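You operate a simulated robot arm through the tools that you are given. There is no shell and no other tool.

Carry out the task below with a simulated robot arm. There is one attempt and no reset: what you move stays moved.

TASK
Turn the clamped orange valve block off, free it and shut it in the store box.
Fine: off before you open the vice; stand it upright in the box, slide the lid shut and latch it; leave the other valve blocks. Set down upright: what you pick out.

Only the result counts: the job must be done as asked and must still hold three seconds after the hand-in. Knocking over, shifting, dropping, spilling or breaking anything else fails it. A push-on lid holds only when it is set on centred and level and pressed home; a screw cap is set on level and turned clockwise until tight.

THE ROBOT
A 7-joint arm with a three-finger gripper, fixed in place. Base frame: the origin is at the foot of the arm, x ahead of it, y to its left, z up. Units: mm, rad, N and s.
With the tool pointing down near the work surface it reaches from about 520 to 960 mm from the base axis. Its first joint turns from -2.897 to 2.897 rad. Payload 2.69 kg.
The tool frame sits at the grasp point between the pads (the TCP): z along the fingers, y along the line on which they close. The tips reach 29 mm beyond it. Largest opening 120 mm; the body of the gripper starts 78 mm behind the TCP.
Orientation is that of the tool frame in the base frame, as a unit quaternion [x, y, z, w]. With the fingers straight down and closing along the base's y, the tool's x points along the base's -x, its y along +y and its z along -z.

THE INTERFACE
- The arm moves only by the tool drive_tool. Its argument "moves" is a list of rows, each an object (a shift or turn left out is 0, a gripper value left out holds the last) with "offset": the shift along the tool's x, y, z in units of 50 mm (1.0 is 50 mm), a list of three; "rotation": the turn, a rotation vector about the tool's x, y, z in units of 6 degrees (1.0 is 6 degrees), a list of three; "grip": the gripper command, from -1 (shut) to 1 (fully open), values between in proportion. In form: [{"offset": [tx, ty, tz], "rotation": [wx, wy, wz], "grip": grip}, ...]. A call has 1 to 20 rows; each row shifts and turns the commanded pose from where the row before left it, along the tool's axes as they then stand. A call with a number of a shift or a turn outside -1 to 1 is refused whole. A row lasts 0.2 s, in which the tool goes at most 50 mm and 0.15 rad; a call with a longer step from one row to the next is refused whole, and so is a gripper value outside its range. A pose out of reach is approached as far as the arm can. The call stops where the force on the tool passes 40 N (or 10 N more than at its start, if that is more) or the arm is blocked; 0.2 s more then pass. The fingers move at their own pace and stop on an object; they squeeze with about 22 N. The grip force told is the motor's: it shows also when the fingers shut on nothing. Time passes only in rows, and 0.2 s behind the last, so rows that do not move let the fingers close. The reply holds the time, the measured pose of the TCP, the force on the tool along the base axes, the opening and the grip force, in the units named above and with some noise, with the torque about the TCP (base axes, N m) and any sound that the robot's microphone picked up.
- Cameras (640 x 400 px; columns grow to the right, rows downward): "scene" is fixed at [57.2, -503.9, 1491.3]; the picture's right is [0.33, -0.95, 0.00], its down [-0.75, -0.26, -0.61] and it looks along [0.58, 0.20, -0.79] (base axes); focal length 227 px, centre (320, 200). "wrist" rides on the gripper at [63, 0, -104] in the tool frame; the picture's right is [0.00, 1.00, 0.00], its down [-0.83, 0.00, -0.56] and it looks along [-0.56, 0.00, 0.83] (tool axes); focal length 275 px, centre (320, 200). There is no depth. A picture from a camera that has moved, and an enlarged one, comes with that camera's place and axes in the base frame and with its lens. The place of the scene camera against the robot may be out by one fixed shift of up to 18 mm in any direction.
- snapshot(camera): a new picture of that camera. It takes no simulated time.
- slide_trunk(by): slides the trunk up (or, below 0, down) by that many mm; the arm rides with it, the base frame stays. It gives what a move gives, with no picture.
- zoom(camera, box): a new picture of the part [left, top, right, bottom] of that camera's present view, enlarged. It takes no simulated time.
- job_done(): hands the job in; it is judged then, once.

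Places have to be worked out from the pictures, the camera data and where the tool is seen. Open the gripper and draw the arm clear of the work before you hand the job in, unless the task says otherwise.

The tools are called after "Request:" as name(argument=value, ...) on one line, values as JSON. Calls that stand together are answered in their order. drive_tool: Moves the arm, as the interface text tells. Its arguments: {"type":"object","properties":{"moves":{"type":"array"}},"required":["moves"]} The other tools are called the same way: slide_trunk (by) slides the trunk up or down; snapshot (camera) takes a picture; zoom (camera, box) takes an enlarged picture of a part of a camera's view; job_done () hands the job in.

At the start:

```text
time_s: 0.0
eef_pos: [340.8, -243.8, 1253.0]
orientation: [-0.001, 1.0, 0.002, 0.0]
force: [1.0, 0.2, -0.5]
wrist_torque: [0.0, 0.0, 0.01]
grip_width: 119.9
grip_force: 0.1
trunk travel left (down, up): [-475.0, 111.0]
```

scene: 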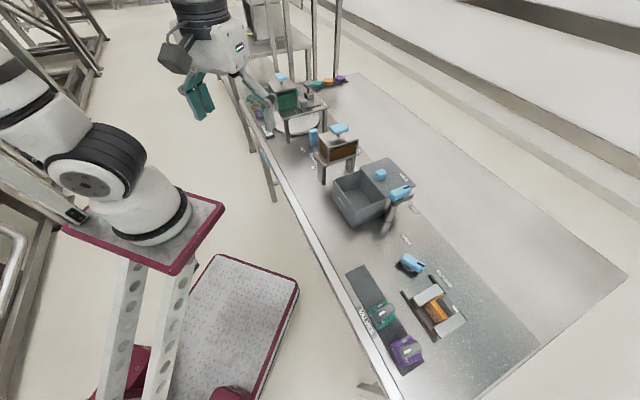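
wrist: 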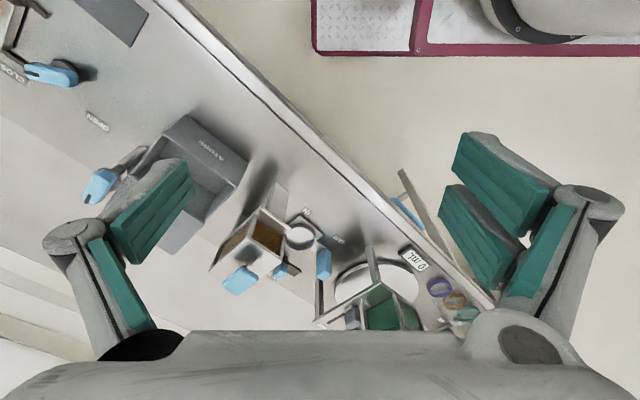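

I begin by enlarging the parts of the scene that matter: the vice with the orange block, the store box, and the rest of the bench.

Request:
zoom(camera="scene", box=[340, 240, 500, 380])

Request:
zoom(camera="scene", box=[310, 140, 430, 250])

Request:
zoom(camera="scene", box=[240, 60, 370, 190])

```text
2.86 times, centred on (420, 310) of scene
camera zoom: at [57.2, -503.9, 1491.3], right [0.33, -0.95, 0.0], down [-0.75, -0.26, -0.61], along [0.58, 0.2, -0.79], focal length 647 px, centre (34, -114)
```

zoom: 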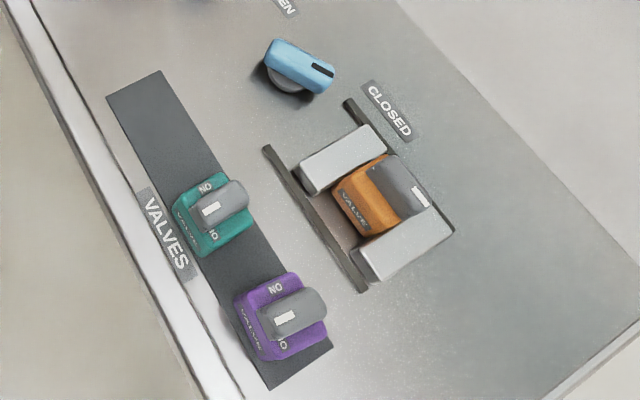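

```text
3.64 times, centred on (370, 195) of scene
camera zoom: at [57.2, -503.9, 1491.3], right [0.33, -0.95, 0.0], down [-0.75, -0.26, -0.61], along [0.58, 0.2, -0.79], focal length 824 px, centre (138, 218)
```

zoom: 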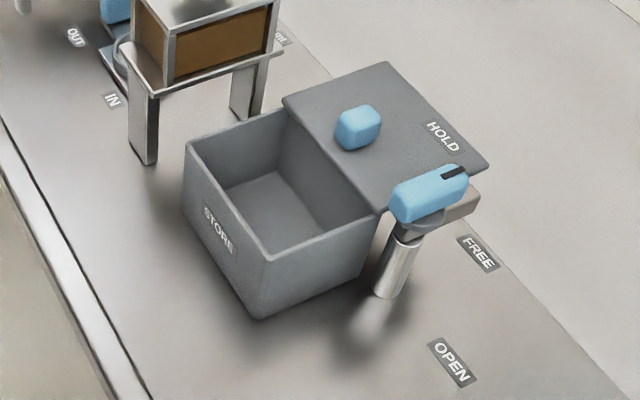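

```text
3.08 times, centred on (305, 125) of scene
camera zoom: at [57.2, -503.9, 1491.3], right [0.33, -0.95, 0.0], down [-0.75, -0.26, -0.61], along [0.58, 0.2, -0.79], focal length 697 px, centre (366, 431)
```

zoom: 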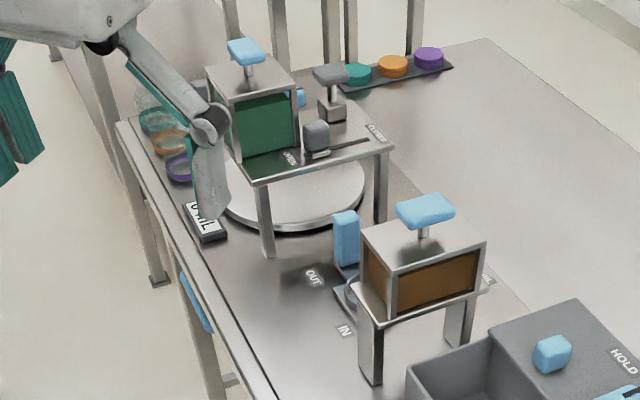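

The vice with the orange block seems to be near (270, -725), the store box near (470, -430), and the bench top at about z 880-900. I move the hand high over towards the vice so the wrist camera can see it.

Request:
drive_tool(moves=[{"offset": [0.47, -0.8, 0]}, {"offset": [0.47, -0.8, 0]}, {"offset": [0.47, -0.8, 0]}, {"offset": [0.47, -0.8, 0]}, {"offset": [0.47, -0.8, 0]}, {"offset": [0.47, -0.8, 0]}, {"offset": [0.47, -0.8, 0]}, {"offset": [0.47, -0.8, 0]}, {"offset": [0.47, -0.8, 0]}, {"offset": [0.47, -0.8, 0]}, {"offset": [0.47, -0.8, 0]}, {"offset": [0.47, -0.8, 0]}, {"offset": [0, 0, 0]}])

Request:
snapshot(camera="wrist")

Request:
snapshot(camera="scene")

```text
time_s: 2.8
eef_pos: [81.5, -663.9, 1247.0]
orientation: [0.0, 1.0, 0.003, -0.002]
force: [0.3, -0.4, 0.6]
wrist_torque: [0.0, 0.02, 0.03]
grip_width: 120.1
grip_force: 0.0
out of reach, approached as far as the arm can: row 11, 12
trunk travel left (down, up): [-475.0, 111.0]
```

```text
taken
camera wrist: at [18.3, -664.8, 1350.5], right [0.0, 1.0, 0.01], down [0.83, 0.0, 0.55], along [0.55, 0.01, -0.83], focal length 275 px, centre (320, 200)
```

wrist: 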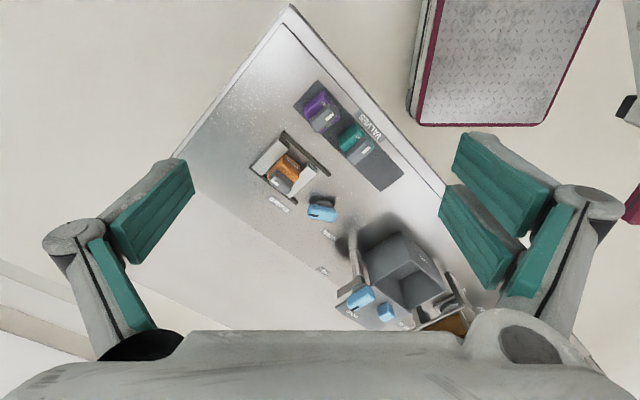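

```text
taken
```

scene: 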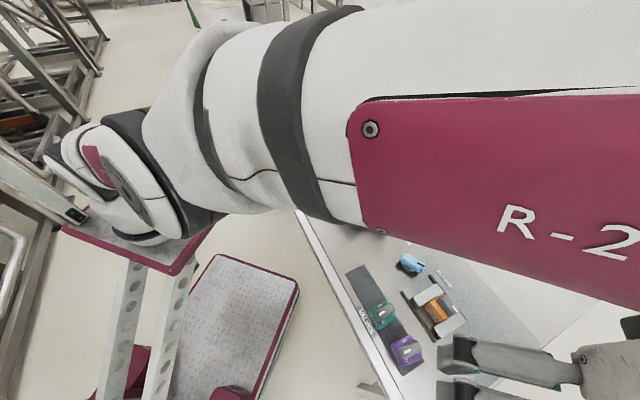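

Triangulating both pictures puts the top of the orange block near (260, -726, 895). I go lower and closer for a detailed wrist view.

Request:
drive_tool(moves=[{"offset": [-0.25, -0.2, 0.8]}, {"offset": [-0.25, -0.2, 0.8]}, {"offset": [-0.25, -0.2, 0.8]}, {"offset": [-0.25, -0.2, 0.8]}, {"offset": [-0.25, -0.2, 0.8]}, {"offset": [0, 0, 0]}])

Request:
snapshot(camera="wrist")

```text
time_s: 4.2
eef_pos: [143.7, -713.9, 1042.0]
orientation: [0.001, 1.0, 0.002, -0.001]
force: [0.0, 0.4, -0.1]
wrist_torque: [0.04, 0.03, -0.02]
grip_width: 120.0
grip_force: 0.1
trunk travel left (down, up): [-475.0, 111.0]
```

```text
taken
camera wrist: at [81.5, -714.2, 1147.2], right [0.0, 1.0, 0.0], down [0.83, 0.0, 0.55], along [0.55, 0.01, -0.83], focal length 275 px, centre (320, 200)
```

wrist: 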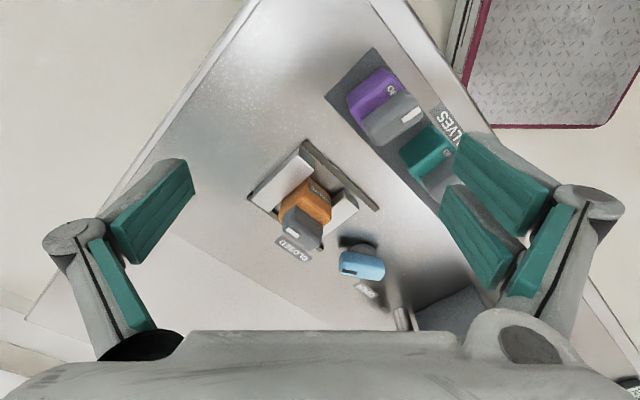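

Request:
zoom(camera="wrist", box=[240, 130, 400, 310])

Request:
zoom(camera="wrist", box=[320, 40, 470, 190])

```text
2.22 times, centred on (320, 220) of wrist
camera zoom: at [81.5, -714.2, 1147.2], right [0.0, 1.0, 0.0], down [0.83, 0.0, 0.55], along [0.55, 0.01, -0.83], focal length 612 px, centre (320, 156)
```

zoom: 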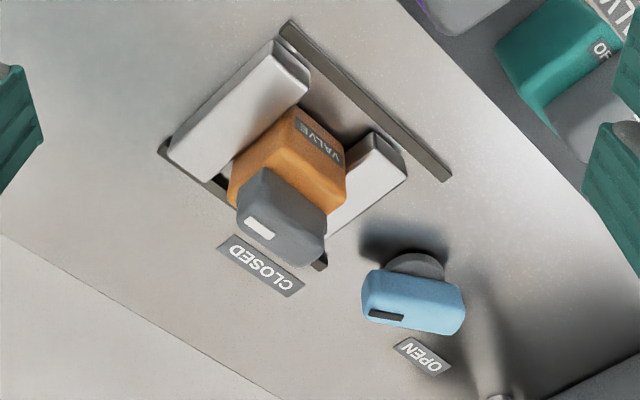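

```text
2.67 times, centred on (395, 115) of wrist
camera zoom: at [81.5, -714.2, 1147.2], right [0.0, 1.0, 0.0], down [0.83, 0.0, 0.55], along [0.55, 0.01, -0.83], focal length 734 px, centre (120, 427)
```

zoom: 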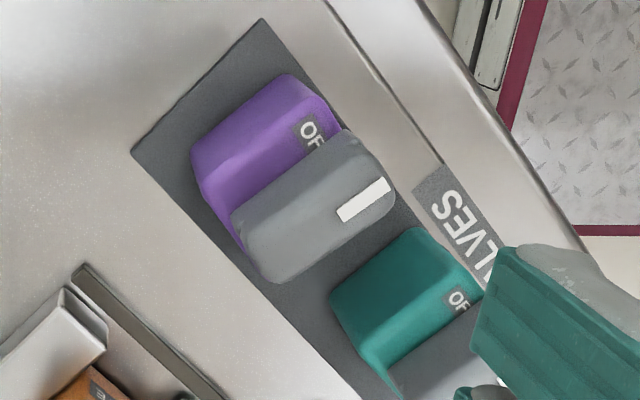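

Request:
zoom(camera="wrist", box=[270, 160, 350, 260])

Request:
zoom(camera="scene", box=[400, 280, 470, 340])

Request:
zoom(camera="scene", box=[360, 280, 430, 375])

```text
4.00 times, centred on (310, 210) of wrist
camera zoom: at [81.5, -714.2, 1147.2], right [0.0, 1.0, 0.0], down [0.83, 0.0, 0.55], along [0.55, 0.01, -0.83], focal length 1101 px, centre (360, 160)
```

zoom: 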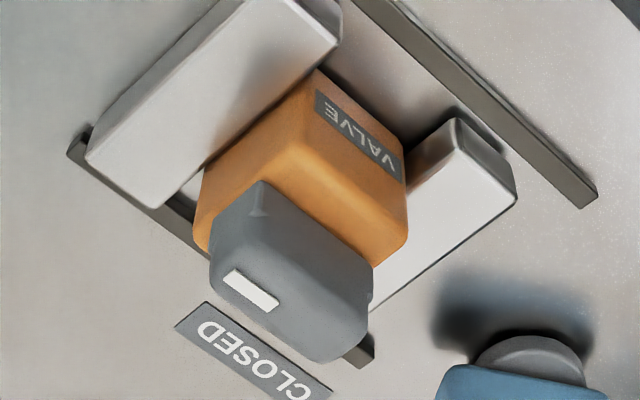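

```text
6.67 times, centred on (435, 310) of scene
camera zoom: at [57.2, -503.9, 1491.3], right [0.33, -0.95, 0.0], down [-0.75, -0.26, -0.61], along [0.58, 0.2, -0.79], focal length 1511 px, centre (-447, -533)
```

zoom: 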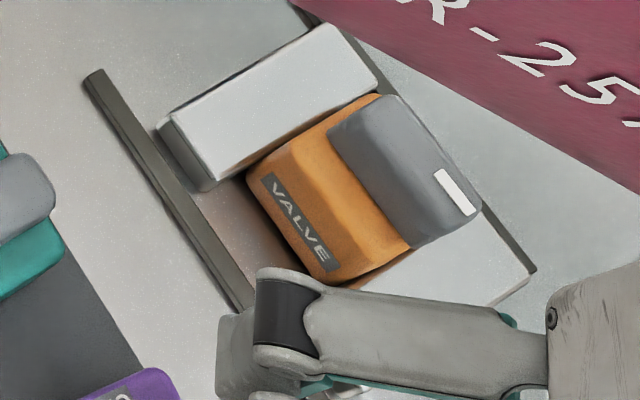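

```text
4.21 times, centred on (395, 328) of scene
camera zoom: at [57.2, -503.9, 1491.3], right [0.33, -0.95, 0.0], down [-0.75, -0.26, -0.61], along [0.58, 0.2, -0.79], focal length 954 px, centre (4, -337)
```

zoom: 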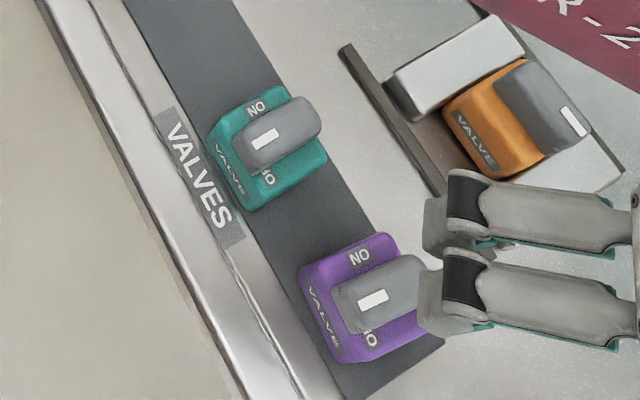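

The orange lever runs crosswise to those on the other two blocks. To learn what ON/OFF means for the lever mark, I look closer at the teal and purple blocks.

Request:
drive_tool(moves=[{"offset": [0.7, 0.6, 0]}, {"offset": [0.7, 0.6, 0]}, {"offset": [0.7, 0.6, 0]}, {"offset": [0, 0, 0]}])

Request:
snapshot(camera="wrist")

Request:
zoom(camera="wrist", box=[250, 100, 400, 250])

```text
time_s: 5.2
eef_pos: [40.7, -624.5, 1045.4]
orientation: [0.001, 1.0, 0.002, -0.001]
force: [0.0, -0.3, 0.2]
wrist_torque: [0.0, -0.04, 0.01]
grip_width: 120.2
grip_force: 0.0
trunk travel left (down, up): [-475.0, 111.0]
```

```text
taken
camera wrist: at [-22.3, -624.8, 1149.8], right [0.0, 1.0, 0.0], down [0.83, 0.0, 0.55], along [0.55, 0.01, -0.83], focal length 275 px, centre (320, 200)
```

wrist: 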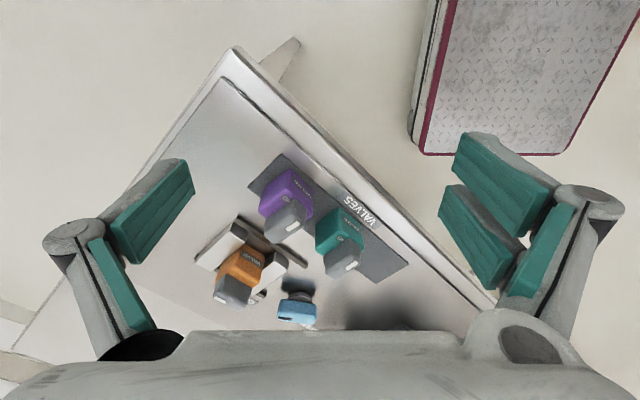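

```text
2.67 times, centred on (325, 175) of wrist
camera zoom: at [-22.3, -624.8, 1149.8], right [0.0, 1.0, 0.0], down [0.83, 0.0, 0.55], along [0.55, 0.01, -0.83], focal length 734 px, centre (307, 267)
```

zoom: 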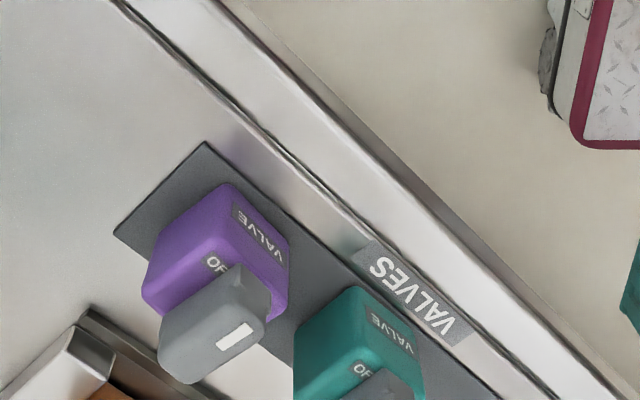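

The levers stand tall, so parallax misleads. I move above the group and tilt the hand so the wrist camera looks straight down.

Request:
drive_tool(moves=[{"offset": [-0.87, -0.22, 0]}, {"offset": [-0.87, -0.22, 0]}, {"offset": [-0.87, -0.22, 0]}, {"offset": [-0.87, -0.22, 0]}, {"rotation": [0, 0.945, 0]}, {"rotation": [0, 0.945, 0]}, {"rotation": [0, 0.945, 0]}, {"rotation": [0, 0.945, 0]}, {"rotation": [0, 0.945, 0]}, {"rotation": [0, 0.945, 0]}, {"offset": [0, 0, 0]}])

Request:
snapshot(camera="wrist")

Request:
zoom(camera="wrist", box=[220, 100, 420, 290])

```text
time_s: 7.6
eef_pos: [214.3, -669.3, 1046.6]
orientation: [0.0, 0.956, 0.003, -0.294]
force: [0.0, -0.6, 0.1]
wrist_torque: [0.01, 0.05, -0.01]
grip_width: 119.8
grip_force: 0.0
trunk travel left (down, up): [-475.0, 111.0]
```

```text
taken
camera wrist: at [220.5, -669.8, 1167.8], right [0.0, 1.0, 0.01], down [1.0, 0.0, -0.01], along [-0.01, 0.01, -1.0], focal length 275 px, centre (320, 200)
```

wrist: 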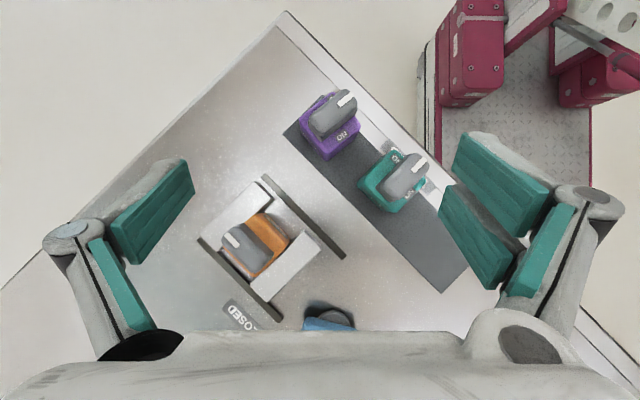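

```text
2.11 times, centred on (320, 195) of wrist
camera zoom: at [220.5, -669.8, 1167.8], right [0.0, 1.0, 0.01], down [1.0, 0.0, -0.01], along [-0.01, 0.01, -1.0], focal length 580 px, centre (320, 210)
```

zoom: 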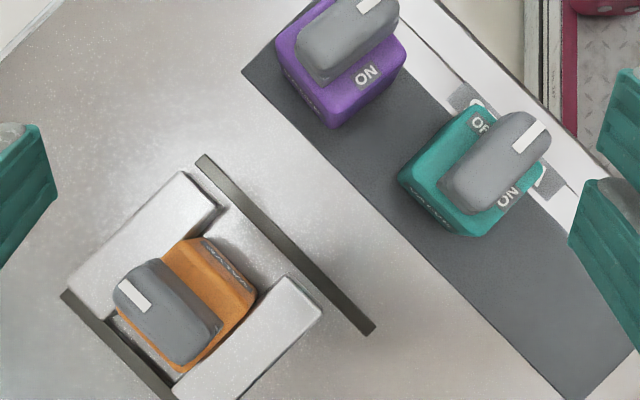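

Request:
zoom(camera="wrist", box=[210, 190, 300, 290])

Request:
zoom(camera="wrist", box=[290, 70, 450, 230])

Request:
zoom(camera="wrist", box=[180, 240, 380, 340])

```text
4.00 times, centred on (255, 240) of wrist
camera zoom: at [220.5, -669.8, 1167.8], right [0.0, 1.0, 0.01], down [1.0, 0.0, -0.01], along [-0.01, 0.01, -1.0], focal length 1101 px, centre (580, 40)
```

zoom: 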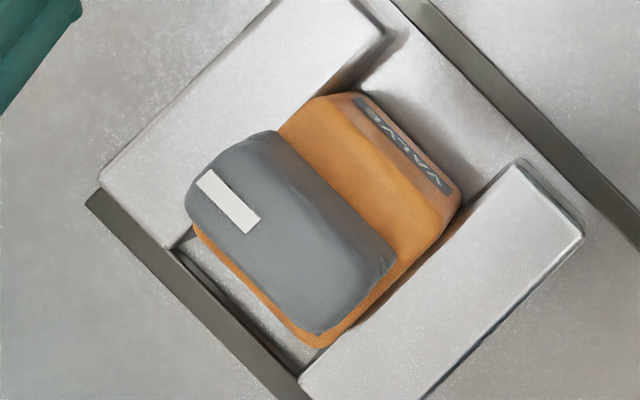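

```text
2.50 times, centred on (370, 150) of wrist
camera zoom: at [220.5, -669.8, 1167.8], right [0.0, 1.0, 0.01], down [1.0, 0.0, -0.01], along [-0.01, 0.01, -1.0], focal length 688 px, centre (195, 325)
```

zoom: 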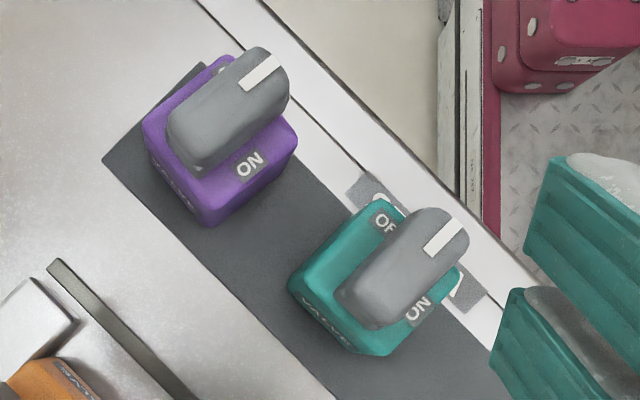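

```text
3.20 times, centred on (280, 290) of wrist
camera zoom: at [220.5, -669.8, 1167.8], right [0.0, 1.0, 0.01], down [1.0, 0.0, -0.01], along [-0.01, 0.01, -1.0], focal length 881 px, centre (448, -88)
```

zoom: 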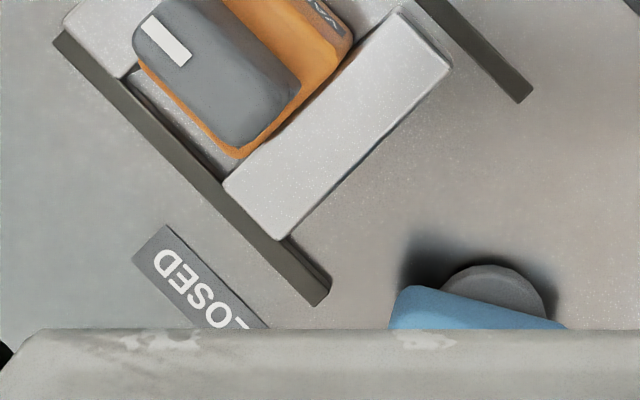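

Labels ON/OFF sit either side of the teal and purple levers; the orange's labels are hidden under its lever. I go to the near end of the vice for a low, oblique look beneath the orange lever.

Request:
drive_tool(moves=[{"rotation": [0, -0.945, 0]}, {"rotation": [0, -0.945, 0]}, {"rotation": [0, -0.945, 0]}, {"rotation": [0, -0.945, 0]}, {"rotation": [0, -0.945, 0]}, {"rotation": [0, -0.945, 0]}, {"rotation": [0, 0, -0.94]}, {"rotation": [0, 0, -0.94]}, {"rotation": [0, 0, -0.94]}, {"rotation": [0, 0, -0.94]}, {"rotation": [0, 0, -0.94]}, {"rotation": [0, 0, -0.94]}, {"rotation": [0, 0, -0.94]}, {"rotation": [0, 0, -0.94]}, {"offset": [0.775, -0.405, 0]}, {"offset": [0.775, -0.405, 0]}, {"offset": [0.775, -0.405, 0]}, {"offset": [0.775, -0.405, 0]}, {"offset": [0, 0, 0]}])

Request:
snapshot(camera="wrist")

```text
time_s: 11.6
eef_pos: [172.2, -734.7, 1043.8]
orientation: [-0.383, 0.924, 0.003, 0.0]
force: [0.1, 0.4, -0.6]
wrist_torque: [0.03, 0.04, -0.01]
grip_width: 119.9
grip_force: 0.2
out of reach, approached as far as the arm can: row 16, 17, 18
trunk travel left (down, up): [-475.0, 111.0]
```

```text
taken
camera wrist: at [127.5, -779.7, 1147.0], right [-0.71, 0.7, 0.01], down [0.58, 0.59, 0.56], along [0.39, 0.4, -0.83], focal length 275 px, centre (320, 200)
```

wrist: 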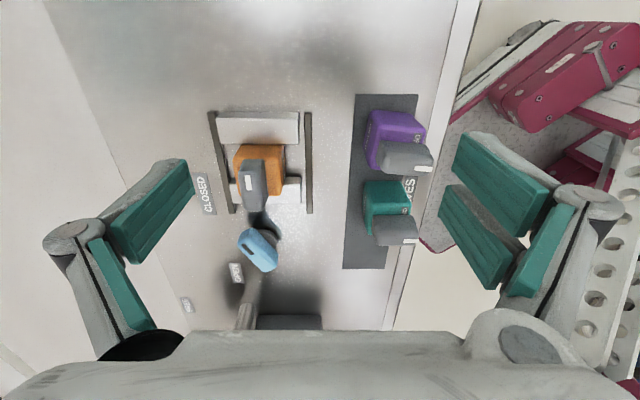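

Request:
zoom(camera="wrist", box=[200, 100, 320, 220])

Request:
zoom(camera="wrist", box=[180, 160, 330, 330])

Request:
zoom(camera="wrist", box=[340, 90, 450, 260])

```text
3.33 times, centred on (260, 160) of wrist
camera zoom: at [127.5, -779.7, 1147.0], right [-0.71, 0.7, 0.01], down [0.58, 0.59, 0.56], along [0.39, 0.4, -0.83], focal length 918 px, centre (520, 333)
```

zoom: 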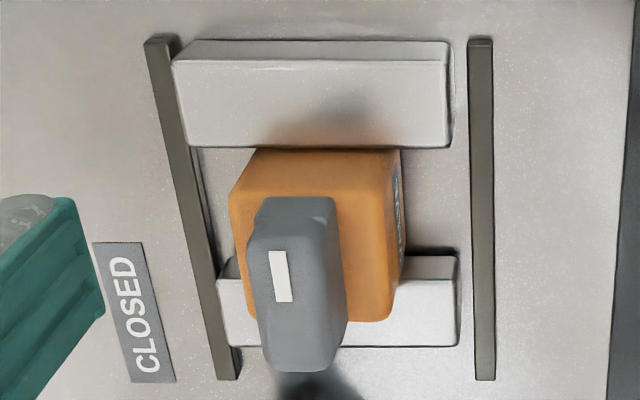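

```text
2.35 times, centred on (255, 245) of wrist
camera zoom: at [127.5, -779.7, 1147.0], right [-0.71, 0.7, 0.01], down [0.58, 0.59, 0.56], along [0.39, 0.4, -0.83], focal length 648 px, centre (473, 94)
```

zoom: 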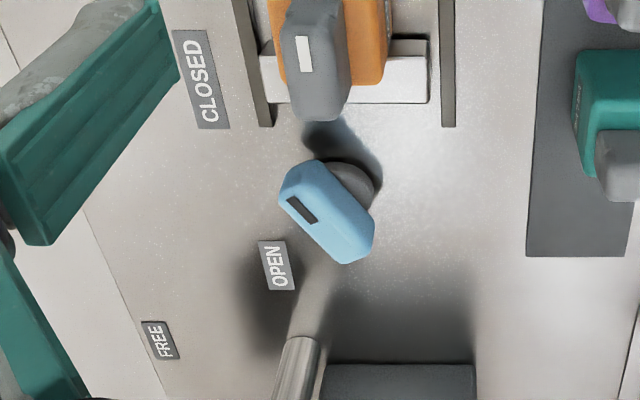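

```text
2.35 times, centred on (395, 175) of wrist
camera zoom: at [127.5, -779.7, 1147.0], right [-0.71, 0.7, 0.01], down [0.58, 0.59, 0.56], along [0.39, 0.4, -0.83], focal length 648 px, centre (144, 259)
```

zoom: 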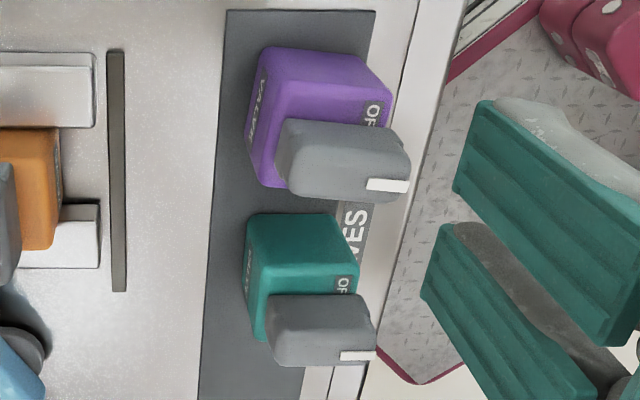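

The orange block's visible top edges look bare from this side. I raise the trunk for more reach at height so I can look from the far side and the other end.

Request:
slide_trunk(by=105)

```text
time_s: 13.0
eef_pos: [54.7, -734.6, 1148.0]
orientation: [-0.384, 0.923, 0.003, 0.0]
force: [0.2, 1.0, -0.4]
wrist_torque: [0.0, 0.05, 0.0]
grip_width: 120.1
grip_force: 0.1
trunk travel left (down, up): [-580.0, 6.0]
```

Request:
drive_tool(moves=[{"offset": [0, 0, 0]}, {"offset": [0, 0, 0]}])

Request:
snapshot(camera="wrist")

Request:
snapshot(camera="scene")

```text
time_s: 13.6
eef_pos: [55.7, -733.5, 1147.6]
orientation: [-0.383, 0.924, 0.003, 0.001]
force: [-0.2, -0.6, 0.1]
wrist_torque: [-0.02, 0.0, -0.04]
grip_width: 120.1
grip_force: 0.0
trunk travel left (down, up): [-580.0, 6.0]
```

```text
taken
camera wrist: at [10.5, -779.7, 1251.9], right [-0.71, 0.7, 0.01], down [0.59, 0.59, 0.56], along [0.39, 0.4, -0.83], focal length 275 px, centre (320, 200)
```

wrist: 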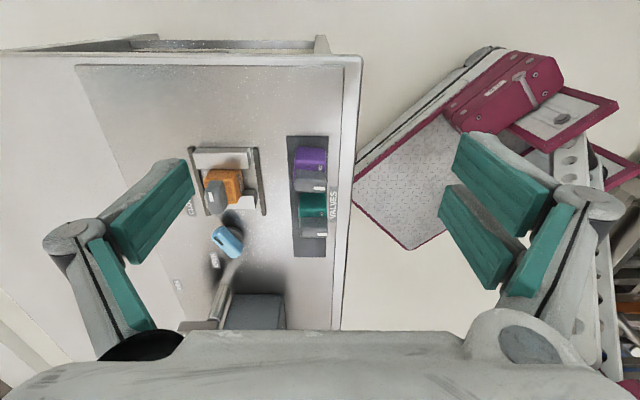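

```text
taken
```

scene: 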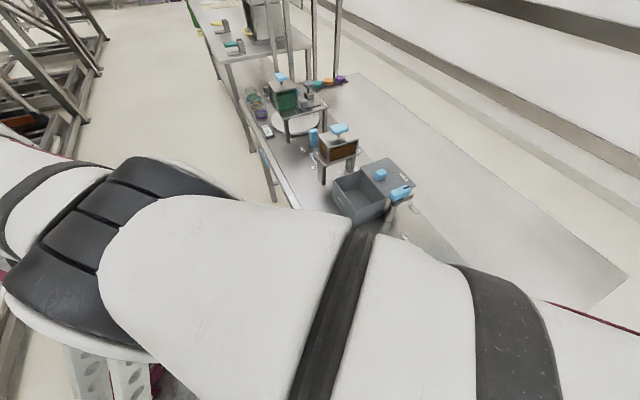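

The trunk slides on a slant: raising it pulled the arm back in x. So I lift the hand clear and slide the trunk down past the start position, which brings the arm forward.

Request:
drive_tool(moves=[{"offset": [-0.57, 0.57, -0.6]}, {"offset": [-0.57, 0.57, -0.6]}, {"offset": [0, 0, 0]}])

Request:
slide_trunk(by=-185)

```text
refused: row 1 steps farther than a row can; nothing moved
```

```text
time_s: 15.6
eef_pos: [216.5, -733.5, 963.5]
orientation: [-0.383, 0.924, 0.002, -0.001]
force: [0.0, -0.7, 0.2]
wrist_torque: [0.01, 0.0, -0.01]
grip_width: 120.0
grip_force: 0.1
trunk travel left (down, up): [-395.0, 191.0]
```

The first call was refused and the slide still ran, leaving the hand low but without contact. I raise it right away before anything else.

Request:
drive_tool(moves=[{"offset": [0, 0, -0.8]}, {"offset": [-0.5, 0.5, -0.3]}, {"offset": [-0.5, 0.5, 0]}, {"offset": [-0.2, 0.2, 0]}, {"offset": [0, 0, 0]}])

Request:
snapshot(camera="wrist")

Request:
snapshot(camera="scene")

```text
time_s: 16.8
eef_pos: [217.0, -641.9, 1015.5]
orientation: [-0.384, 0.923, 0.002, 0.0]
force: [0.4, 0.0, 0.4]
wrist_torque: [0.0, 0.0, -0.01]
grip_width: 119.9
grip_force: 0.1
out of reach, approached as far as the arm can: row 1
trunk travel left (down, up): [-395.0, 191.0]
```

```text
taken
camera wrist: at [173.1, -687.1, 1119.1], right [-0.71, 0.7, 0.0], down [0.59, 0.59, 0.56], along [0.39, 0.4, -0.83], focal length 275 px, centre (320, 200)
```

wrist: 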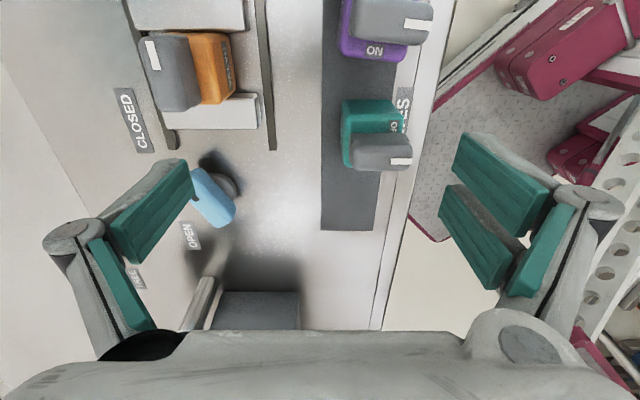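

```text
taken
```

scene: 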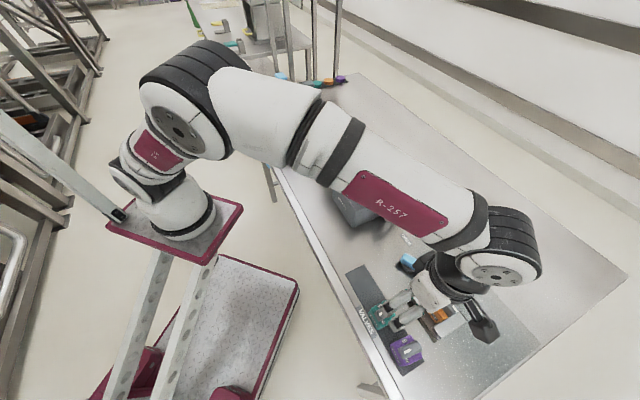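

Request:
zoom(camera="wrist", box=[110, 0, 290, 150])

Request:
zoom(camera="wrist", box=[320, 0, 450, 180])

```text
2.67 times, centred on (200, 75) of wrist
camera zoom: at [173.1, -687.1, 1119.1], right [-0.71, 0.7, 0.0], down [0.59, 0.59, 0.56], along [0.39, 0.4, -0.83], focal length 734 px, centre (640, 533)
```

zoom: 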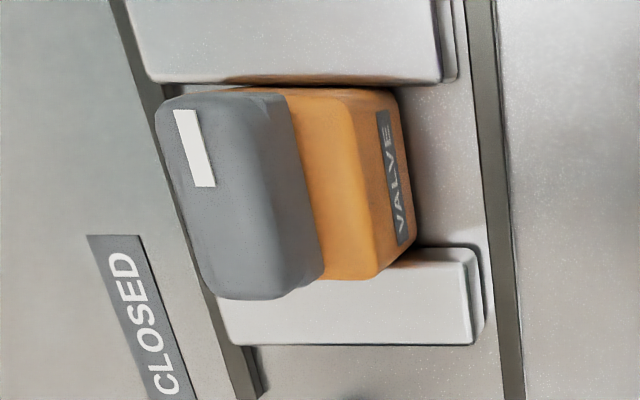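

```text
2.22 times, centred on (385, 90) of wrist
camera zoom: at [173.1, -687.1, 1119.1], right [-0.71, 0.7, 0.0], down [0.59, 0.59, 0.56], along [0.39, 0.4, -0.83], focal length 612 px, centre (176, 444)
```

zoom: 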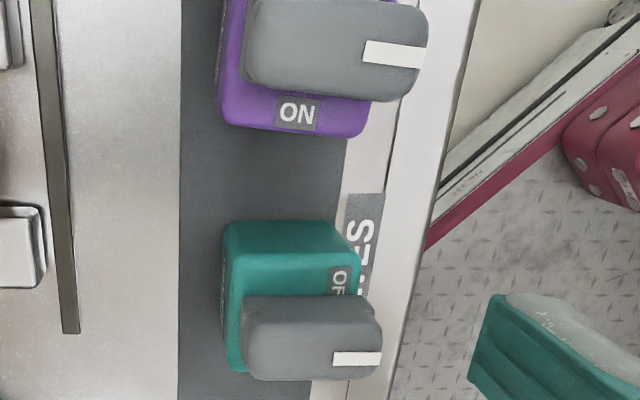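

Purple and teal show ON at the far-along edge and OFF at the operator edge, with their marks pointing to OFF. The orange block's labels are still hidden, so I turn the hand around to look from the other end.

Request:
drive_tool(moves=[{"rotation": [0, 0, 1]}, {"rotation": [0, 0, 1]}, {"rotation": [0, 0, 1]}, {"rotation": [0, 0, 1]}, {"rotation": [0, 0, 1]}, {"rotation": [0, 0, 1]}, {"rotation": [0, 0, 1]}, {"rotation": [0, 0, 1]}, {"rotation": [0, 0, 1]}, {"rotation": [0, 0, 1]}, {"rotation": [0, 0, 1]}, {"rotation": [0, 0, 1]}, {"rotation": [0, 0, 1]}, {"rotation": [0, 0, 1]}, {"rotation": [0, 0, 1]}, {"rotation": [0, 0, 1]}, {"rotation": [0, 0, 1]}, {"rotation": [0, 0, 1]}, {"rotation": [0, 0, 1]}, {"rotation": [0, 0, 1]}])

```text
time_s: 21.0
eef_pos: [217.9, -640.6, 1016.7]
orientation: [0.608, 0.794, 0.001, -0.002]
force: [0.4, 0.1, -0.4]
wrist_torque: [-0.01, -0.02, 0.01]
grip_width: 119.7
grip_force: 0.1
trunk travel left (down, up): [-395.0, 191.0]
```

Request:
drive_tool(moves=[{"rotation": [0, 0, 1]}, {"rotation": [0, 0, 1]}, {"rotation": [0, 0, 1]}, {"rotation": [0, 0, 1]}, {"rotation": [0, 0, 1]}, {"rotation": [0, 0, 1]}, {"rotation": [0, 0, 1]}, {"rotation": [0, 0, 1]}, {"rotation": [0, 0, 1]}, {"rotation": [0, 0, 1]}, {"offset": [0, 0, 0]}])

Request:
snapshot(camera="wrist")

```text
time_s: 23.4
eef_pos: [218.3, -641.2, 1016.6]
orientation: [0.924, 0.383, 0.0, -0.003]
force: [0.1, 0.3, 0.5]
wrist_torque: [0.01, -0.04, 0.01]
grip_width: 120.1
grip_force: 0.0
trunk travel left (down, up): [-395.0, 191.0]
```

```text
taken
camera wrist: at [262.4, -596.2, 1120.7], right [0.71, -0.7, 0.0], down [-0.58, -0.59, 0.55], along [-0.39, -0.39, -0.83], focal length 275 px, centre (320, 200)
```

wrist: 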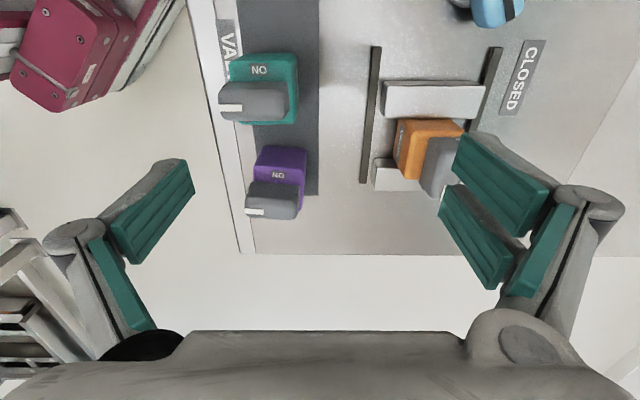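

Request:
drive_tool(moves=[{"offset": [0.43, 0.61, 0]}, {"offset": [0.43, 0.61, 0]}, {"offset": [0.43, 0.61, 0]}, {"offset": [0, 0, 0]}])

Request:
snapshot(camera="wrist")

Request:
zoom(camera="wrist", box=[250, 60, 400, 220])

```text
time_s: 24.4
eef_pos: [326.6, -660.5, 1016.2]
orientation: [0.924, 0.384, 0.0, -0.002]
force: [0.1, 0.2, 0.3]
wrist_torque: [0.03, 0.03, -0.01]
grip_width: 119.9
grip_force: 0.1
trunk travel left (down, up): [-395.0, 191.0]
```

```text
taken
camera wrist: at [371.2, -616.1, 1119.3], right [0.71, -0.7, 0.0], down [-0.58, -0.59, 0.56], along [-0.39, -0.39, -0.83], focal length 275 px, centre (320, 200)
```

wrist: 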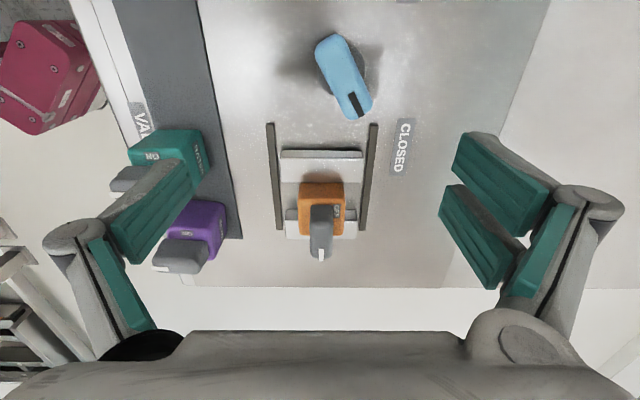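

```text
2.50 times, centred on (325, 140) of wrist
camera zoom: at [371.2, -616.1, 1119.3], right [0.71, -0.7, 0.0], down [-0.58, -0.59, 0.56], along [-0.39, -0.39, -0.83], focal length 688 px, centre (308, 350)
```

zoom: 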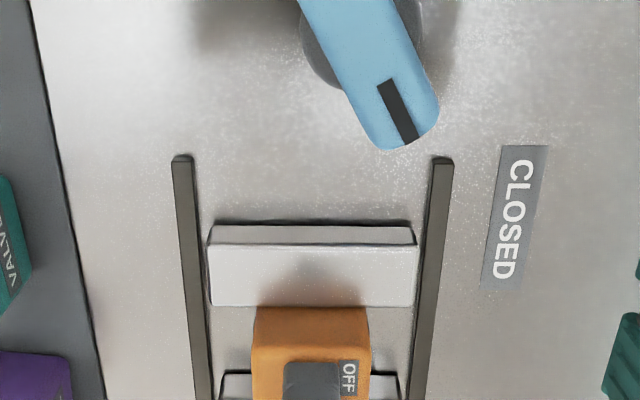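

Request:
zoom(camera="wrist", box=[280, 160, 370, 270])

Request:
zoom(camera="wrist", box=[250, 20, 440, 190])

```text
3.64 times, centred on (325, 215) of wrist
camera zoom: at [371.2, -616.1, 1119.3], right [0.71, -0.7, 0.0], down [-0.58, -0.59, 0.56], along [-0.39, -0.39, -0.83], focal length 1001 px, centre (302, 146)
```

zoom: 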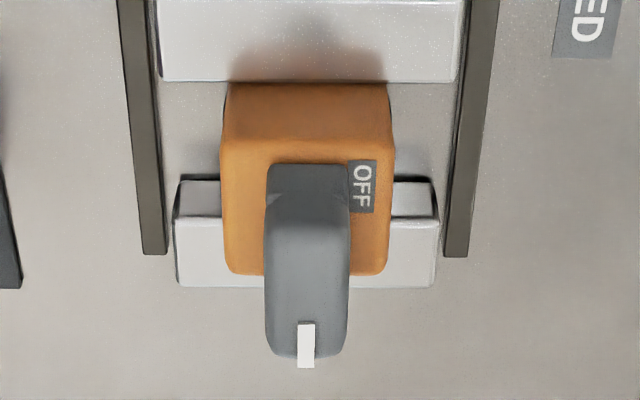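

```text
2.35 times, centred on (345, 105) of wrist
camera zoom: at [371.2, -616.1, 1119.3], right [0.71, -0.7, 0.0], down [-0.58, -0.59, 0.56], along [-0.39, -0.39, -0.83], focal length 648 px, centre (261, 424)
```

zoom: 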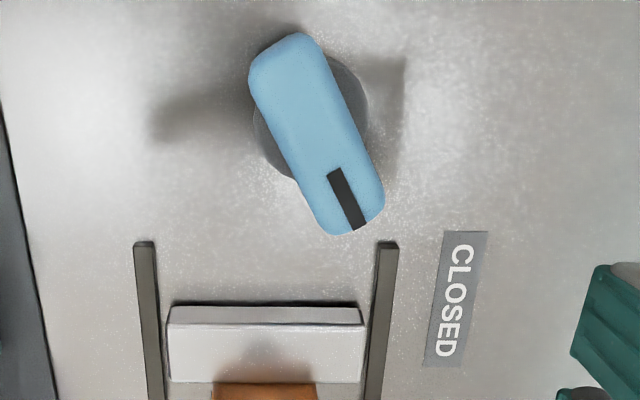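

The orange block's OFF label is on its far edge and the lever mark points along the bench away from it, so it is ON. The lever must turn 90° counter-clockwise seen from above, to a heading of 315°. I triangulate the bench at z 868, the block top at 918 and the lever top at 951, with the pivot near (262, -725). I now move above it to test reach.

Request:
drive_tool(moves=[{"offset": [-0.6, 0, 0]}, {"offset": [-0.6, 0, 0]}, {"offset": [-0.62, 0, 0]}, {"offset": [0, 0, 0]}])

Request:
snapshot(camera="wrist")

Request:
snapshot(camera="scene")

```text
time_s: 25.4
eef_pos: [263.1, -723.4, 1016.7]
orientation: [0.924, 0.382, -0.001, -0.003]
force: [1.0, -0.2, 0.0]
wrist_torque: [-0.03, 0.01, -0.02]
grip_width: 119.9
grip_force: 0.0
trunk travel left (down, up): [-395.0, 191.0]
```

```text
taken
camera wrist: at [307.6, -679.9, 1120.0], right [0.71, -0.7, -0.01], down [-0.58, -0.59, 0.55], along [-0.39, -0.39, -0.83], focal length 275 px, centre (320, 200)
```

wrist: 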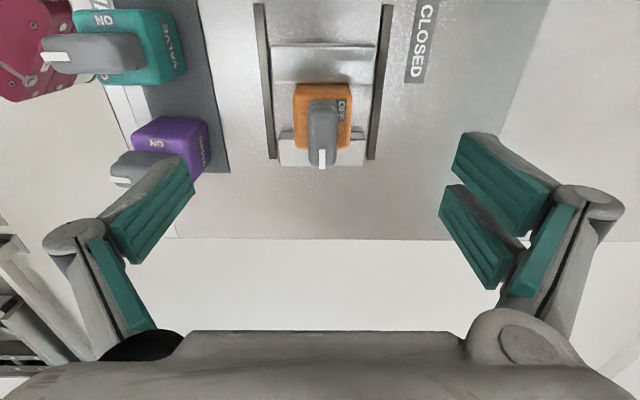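

```text
taken
```

scene: 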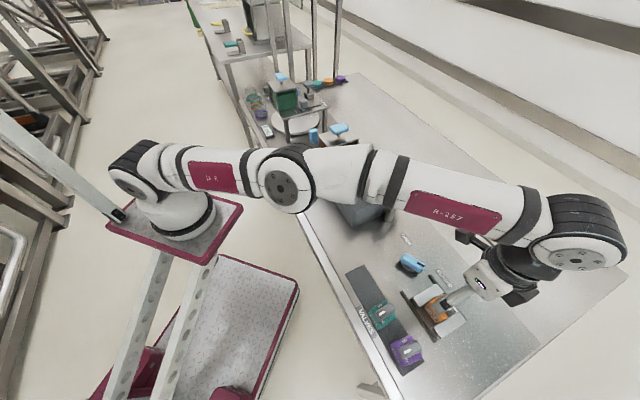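

Request:
zoom(camera="wrist", box=[260, 60, 380, 190])

```text
3.08 times, centred on (320, 125) of wrist
camera zoom: at [307.6, -679.9, 1120.0], right [0.71, -0.7, -0.01], down [-0.58, -0.59, 0.55], along [-0.39, -0.39, -0.83], focal length 847 px, centre (320, 431)
```

zoom: 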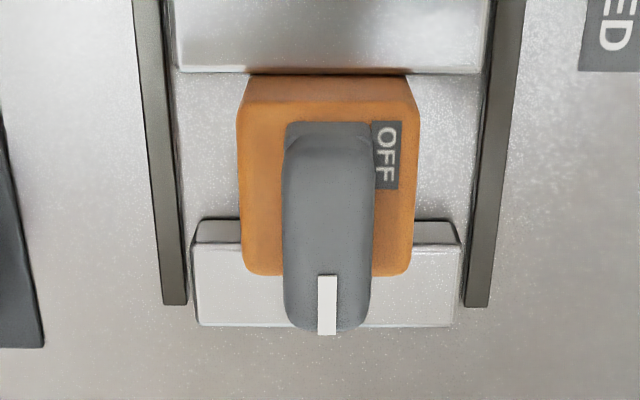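

Reach is fine with this posture. From this view the pivot is about 4 mm further along and 1.7 mm to the far side of the TCP. I correct that and lower the open fingers around the lever, tips just above the block top.

Request:
drive_tool(moves=[{"offset": [-0.08, 0.034, 0.4]}, {"offset": [0, 0, 0.5]}, {"offset": [0, 0, 0.4]}, {"offset": [0, 0, 0]}])

Request:
snapshot(camera="wrist")

Request:
zoom(camera="scene", box=[400, 240, 520, 340])

```text
time_s: 26.4
eef_pos: [261.7, -727.3, 952.5]
orientation: [0.923, 0.384, 0.001, -0.002]
force: [-0.3, -0.7, 0.3]
wrist_torque: [-0.02, 0.01, 0.02]
grip_width: 120.3
grip_force: 0.1
trunk travel left (down, up): [-395.0, 191.0]
```

```text
taken
camera wrist: at [306.1, -683.8, 1055.6], right [0.71, -0.7, 0.0], down [-0.58, -0.59, 0.55], along [-0.39, -0.39, -0.83], focal length 275 px, centre (320, 200)
```

wrist: 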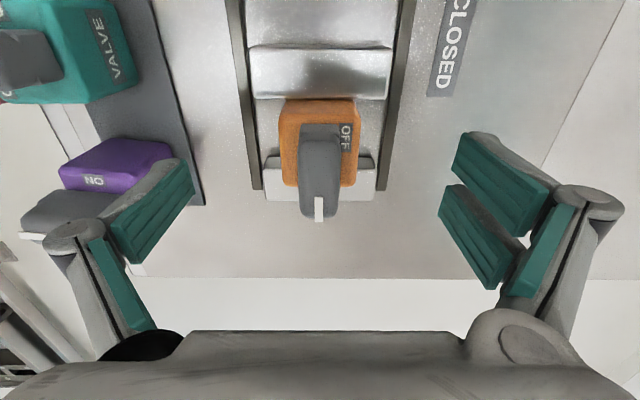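

```text
4.00 times, centred on (460, 290) of scene
camera zoom: at [57.2, -503.9, 1491.3], right [0.33, -0.95, 0.0], down [-0.75, -0.26, -0.61], along [0.58, 0.2, -0.79], focal length 906 px, centre (-240, -160)
```

zoom: 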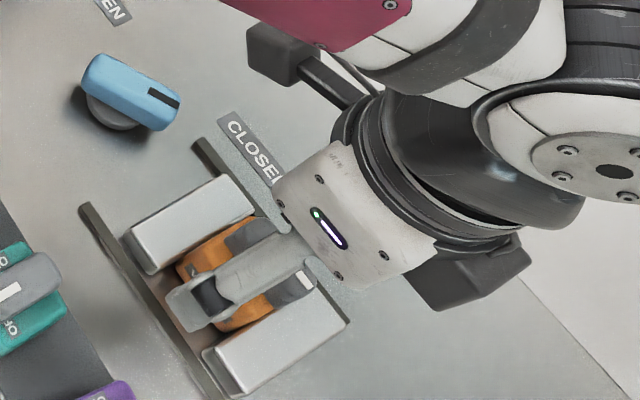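

The lever is centred between the fingers. I close on it.

Request:
drive_tool(moves=[{"grip": -1}, {"grip": -1}, {"grip": -1}, {"grip": -1}])

Request:
snapshot(camera="wrist")

```text
time_s: 27.4
eef_pos: [262.6, -727.5, 951.7]
orientation: [0.924, 0.383, 0.0, -0.002]
force: [-1.2, 0.5, 1.4]
wrist_torque: [-0.05, -0.02, 0.04]
grip_width: 19.5
grip_force: 21.9
trunk travel left (down, up): [-395.0, 191.0]
```

```text
taken
camera wrist: at [306.0, -683.8, 1056.0], right [0.71, -0.7, 0.0], down [-0.58, -0.59, 0.56], along [-0.39, -0.39, -0.83], focal length 275 px, centre (320, 200)
```

wrist: 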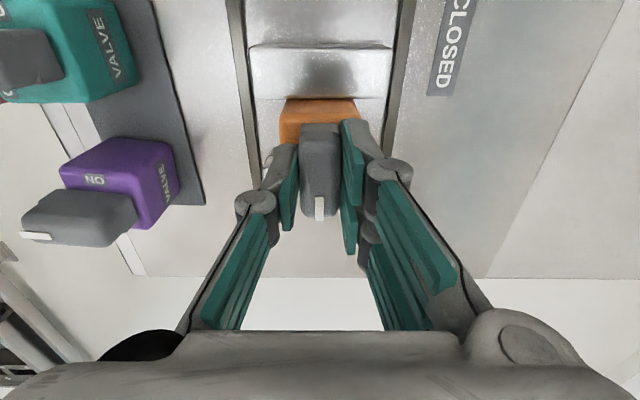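

Gripped the 19.5 mm wide lever with almost no side load. I turn it counter-clockwise, first a part to check the torque.

Request:
drive_tool(moves=[{"rotation": [0, 0, -1]}, {"rotation": [0, 0, -1]}, {"rotation": [0, 0, -1]}, {"rotation": [0, 0, -1]}])

Request:
snapshot(camera="wrist")

```text
time_s: 28.4
eef_pos: [262.5, -729.1, 953.3]
orientation: [0.823, 0.568, 0.0, -0.002]
force: [-2.3, 0.4, 6.1]
wrist_torque: [0.04, 0.09, -0.04]
grip_width: 19.5
grip_force: 22.0
trunk travel left (down, up): [-395.0, 191.0]
```

```text
taken
camera wrist: at [284.4, -669.8, 1056.1], right [0.94, -0.35, 0.0], down [-0.29, -0.78, 0.55], along [-0.2, -0.52, -0.83], focal length 275 px, centre (320, 200)
```

wrist: 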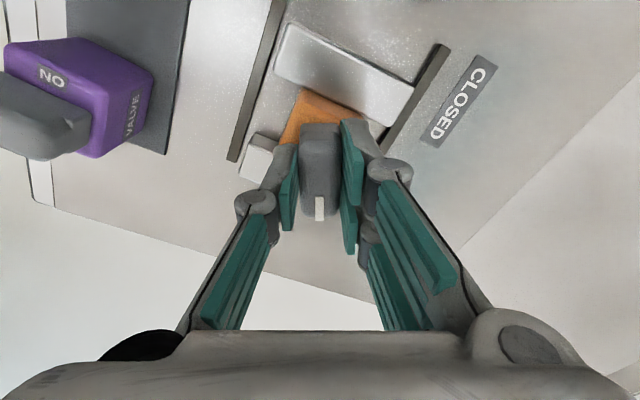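

The lever follows with little torque. I continue to 90° in total.

Request:
drive_tool(moves=[{"rotation": [0, 0, -1]}, {"rotation": [0, 0, -1]}, {"rotation": [0, 0, -1]}, {"rotation": [0, 0, -1]}, {"rotation": [0, 0, -1]}, {"rotation": [0, 0, -1]}, {"rotation": [0, 0, -1]}, {"rotation": [0, 0, -1]}, {"rotation": [0, 0, -1]}, {"rotation": [0, 0, -1]}])

Request:
snapshot(camera="wrist")

```text
time_s: 30.6
eef_pos: [261.7, -728.5, 951.9]
orientation: [0.429, 0.903, 0.0, -0.001]
force: [-1.0, -8.2, 15.8]
wrist_torque: [-0.31, -0.03, -0.03]
grip_width: 19.4
grip_force: 22.4
trunk travel left (down, up): [-395.0, 191.0]
```

```text
taken
camera wrist: at [221.9, -679.5, 1055.6], right [0.77, 0.64, 0.0], down [0.53, -0.64, 0.55], along [0.35, -0.43, -0.83], focal length 275 px, centre (320, 200)
```

wrist: 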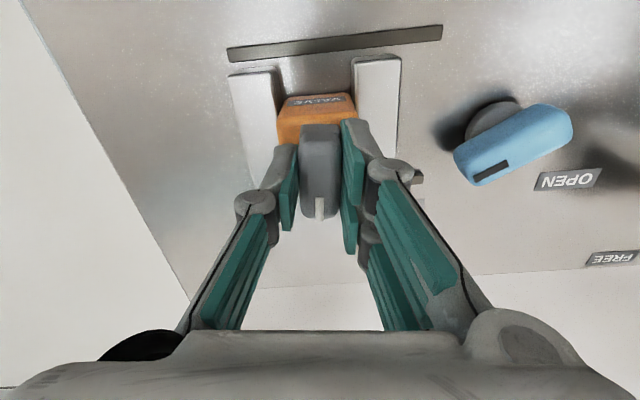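

Nearly there (84°); an upward push of 16 N shows the tips may brush the block, so I ease up 1 mm during the last 6°.

Request:
drive_tool(moves=[{"offset": [0, 0, -0.02], "rotation": [0, 0, -0.5]}, {"rotation": [0, 0, -0.5]}, {"offset": [0, 0, 0]}])

Request:
zoom(camera="wrist", box=[200, 20, 440, 230])

```text
time_s: 31.4
eef_pos: [262.2, -727.8, 951.6]
orientation: [0.382, 0.924, 0.002, -0.002]
force: [-1.9, -7.4, 9.0]
wrist_torque: [-0.29, -0.01, -0.1]
grip_width: 19.4
grip_force: 22.6
trunk travel left (down, up): [-395.0, 191.0]
```

```text
1.90 times, centred on (320, 125) of wrist
camera zoom: at [217.6, -683.8, 1055.7], right [0.7, 0.71, 0.0], down [0.59, -0.59, 0.55], along [0.39, -0.39, -0.83], focal length 524 px, centre (320, 343)
```

zoom: 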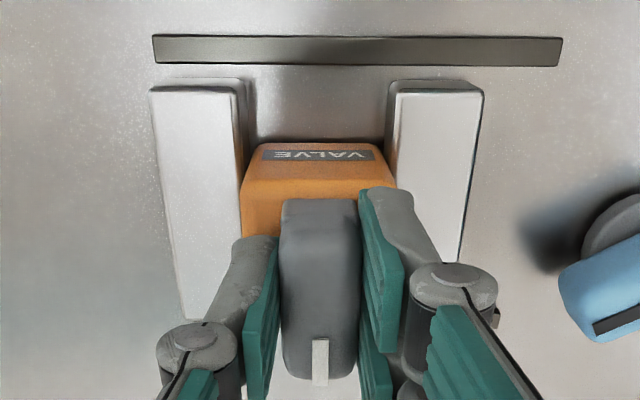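

Request:
drive_tool(moves=[{"rotation": [0, 0, -0.3]}, {"offset": [0, 0, 0]}])

```text
time_s: 32.0
eef_pos: [261.7, -728.8, 951.1]
orientation: [0.368, 0.93, 0.0, -0.002]
force: [-1.9, -9.3, 8.2]
wrist_torque: [-0.31, 0.02, -0.27]
grip_width: 19.7
grip_force: 22.3
trunk travel left (down, up): [-395.0, 191.0]
```

The torque climbs right past 90°, so the lever is at its OFF stop. I release and rise to check the labels.

Request:
drive_tool(moves=[{"rotation": [0, 0, 0.3], "grip": -1}, {"grip": 0.2}, {"grip": 0.2}, {"offset": [0, 0, -0.4]}, {"offset": [0, 0, -0.5]}, {"offset": [0, 0, -0.5]}, {"offset": [0, 0, 0]}])

Request:
snapshot(camera="wrist")

Request:
zoom(camera="wrist", box=[250, 40, 410, 200])

```text
time_s: 33.6
eef_pos: [262.3, -724.3, 1020.3]
orientation: [0.381, 0.924, 0.002, -0.002]
force: [0.9, 0.5, 0.0]
wrist_torque: [0.01, 0.01, -0.01]
grip_width: 72.0
grip_force: 0.0
out of reach, approached as far as the arm can: row 6
trunk travel left (down, up): [-395.0, 191.0]
```

```text
taken
camera wrist: at [216.3, -680.3, 1124.6], right [0.7, 0.71, 0.0], down [0.59, -0.59, 0.55], along [0.39, -0.39, -0.83], focal length 275 px, centre (320, 200)
```

wrist: 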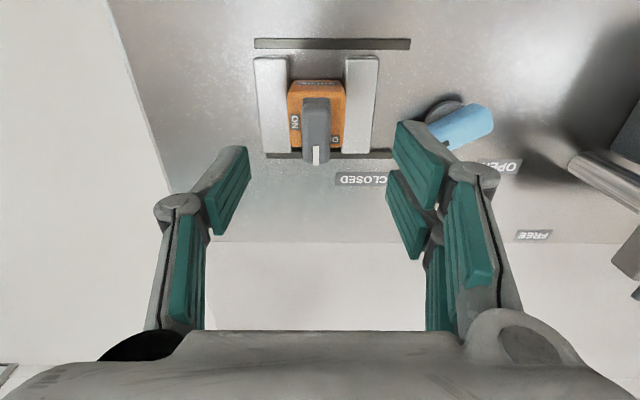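

```text
2.50 times, centred on (330, 120) of wrist
camera zoom: at [216.3, -680.3, 1124.6], right [0.7, 0.71, 0.0], down [0.59, -0.59, 0.55], along [0.39, -0.39, -0.83], focal length 688 px, centre (295, 400)
```

zoom: 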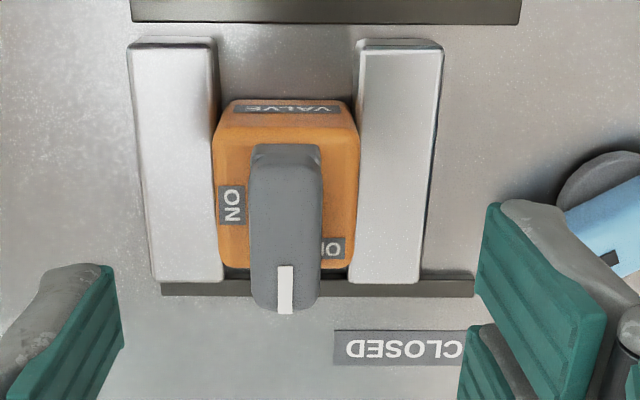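

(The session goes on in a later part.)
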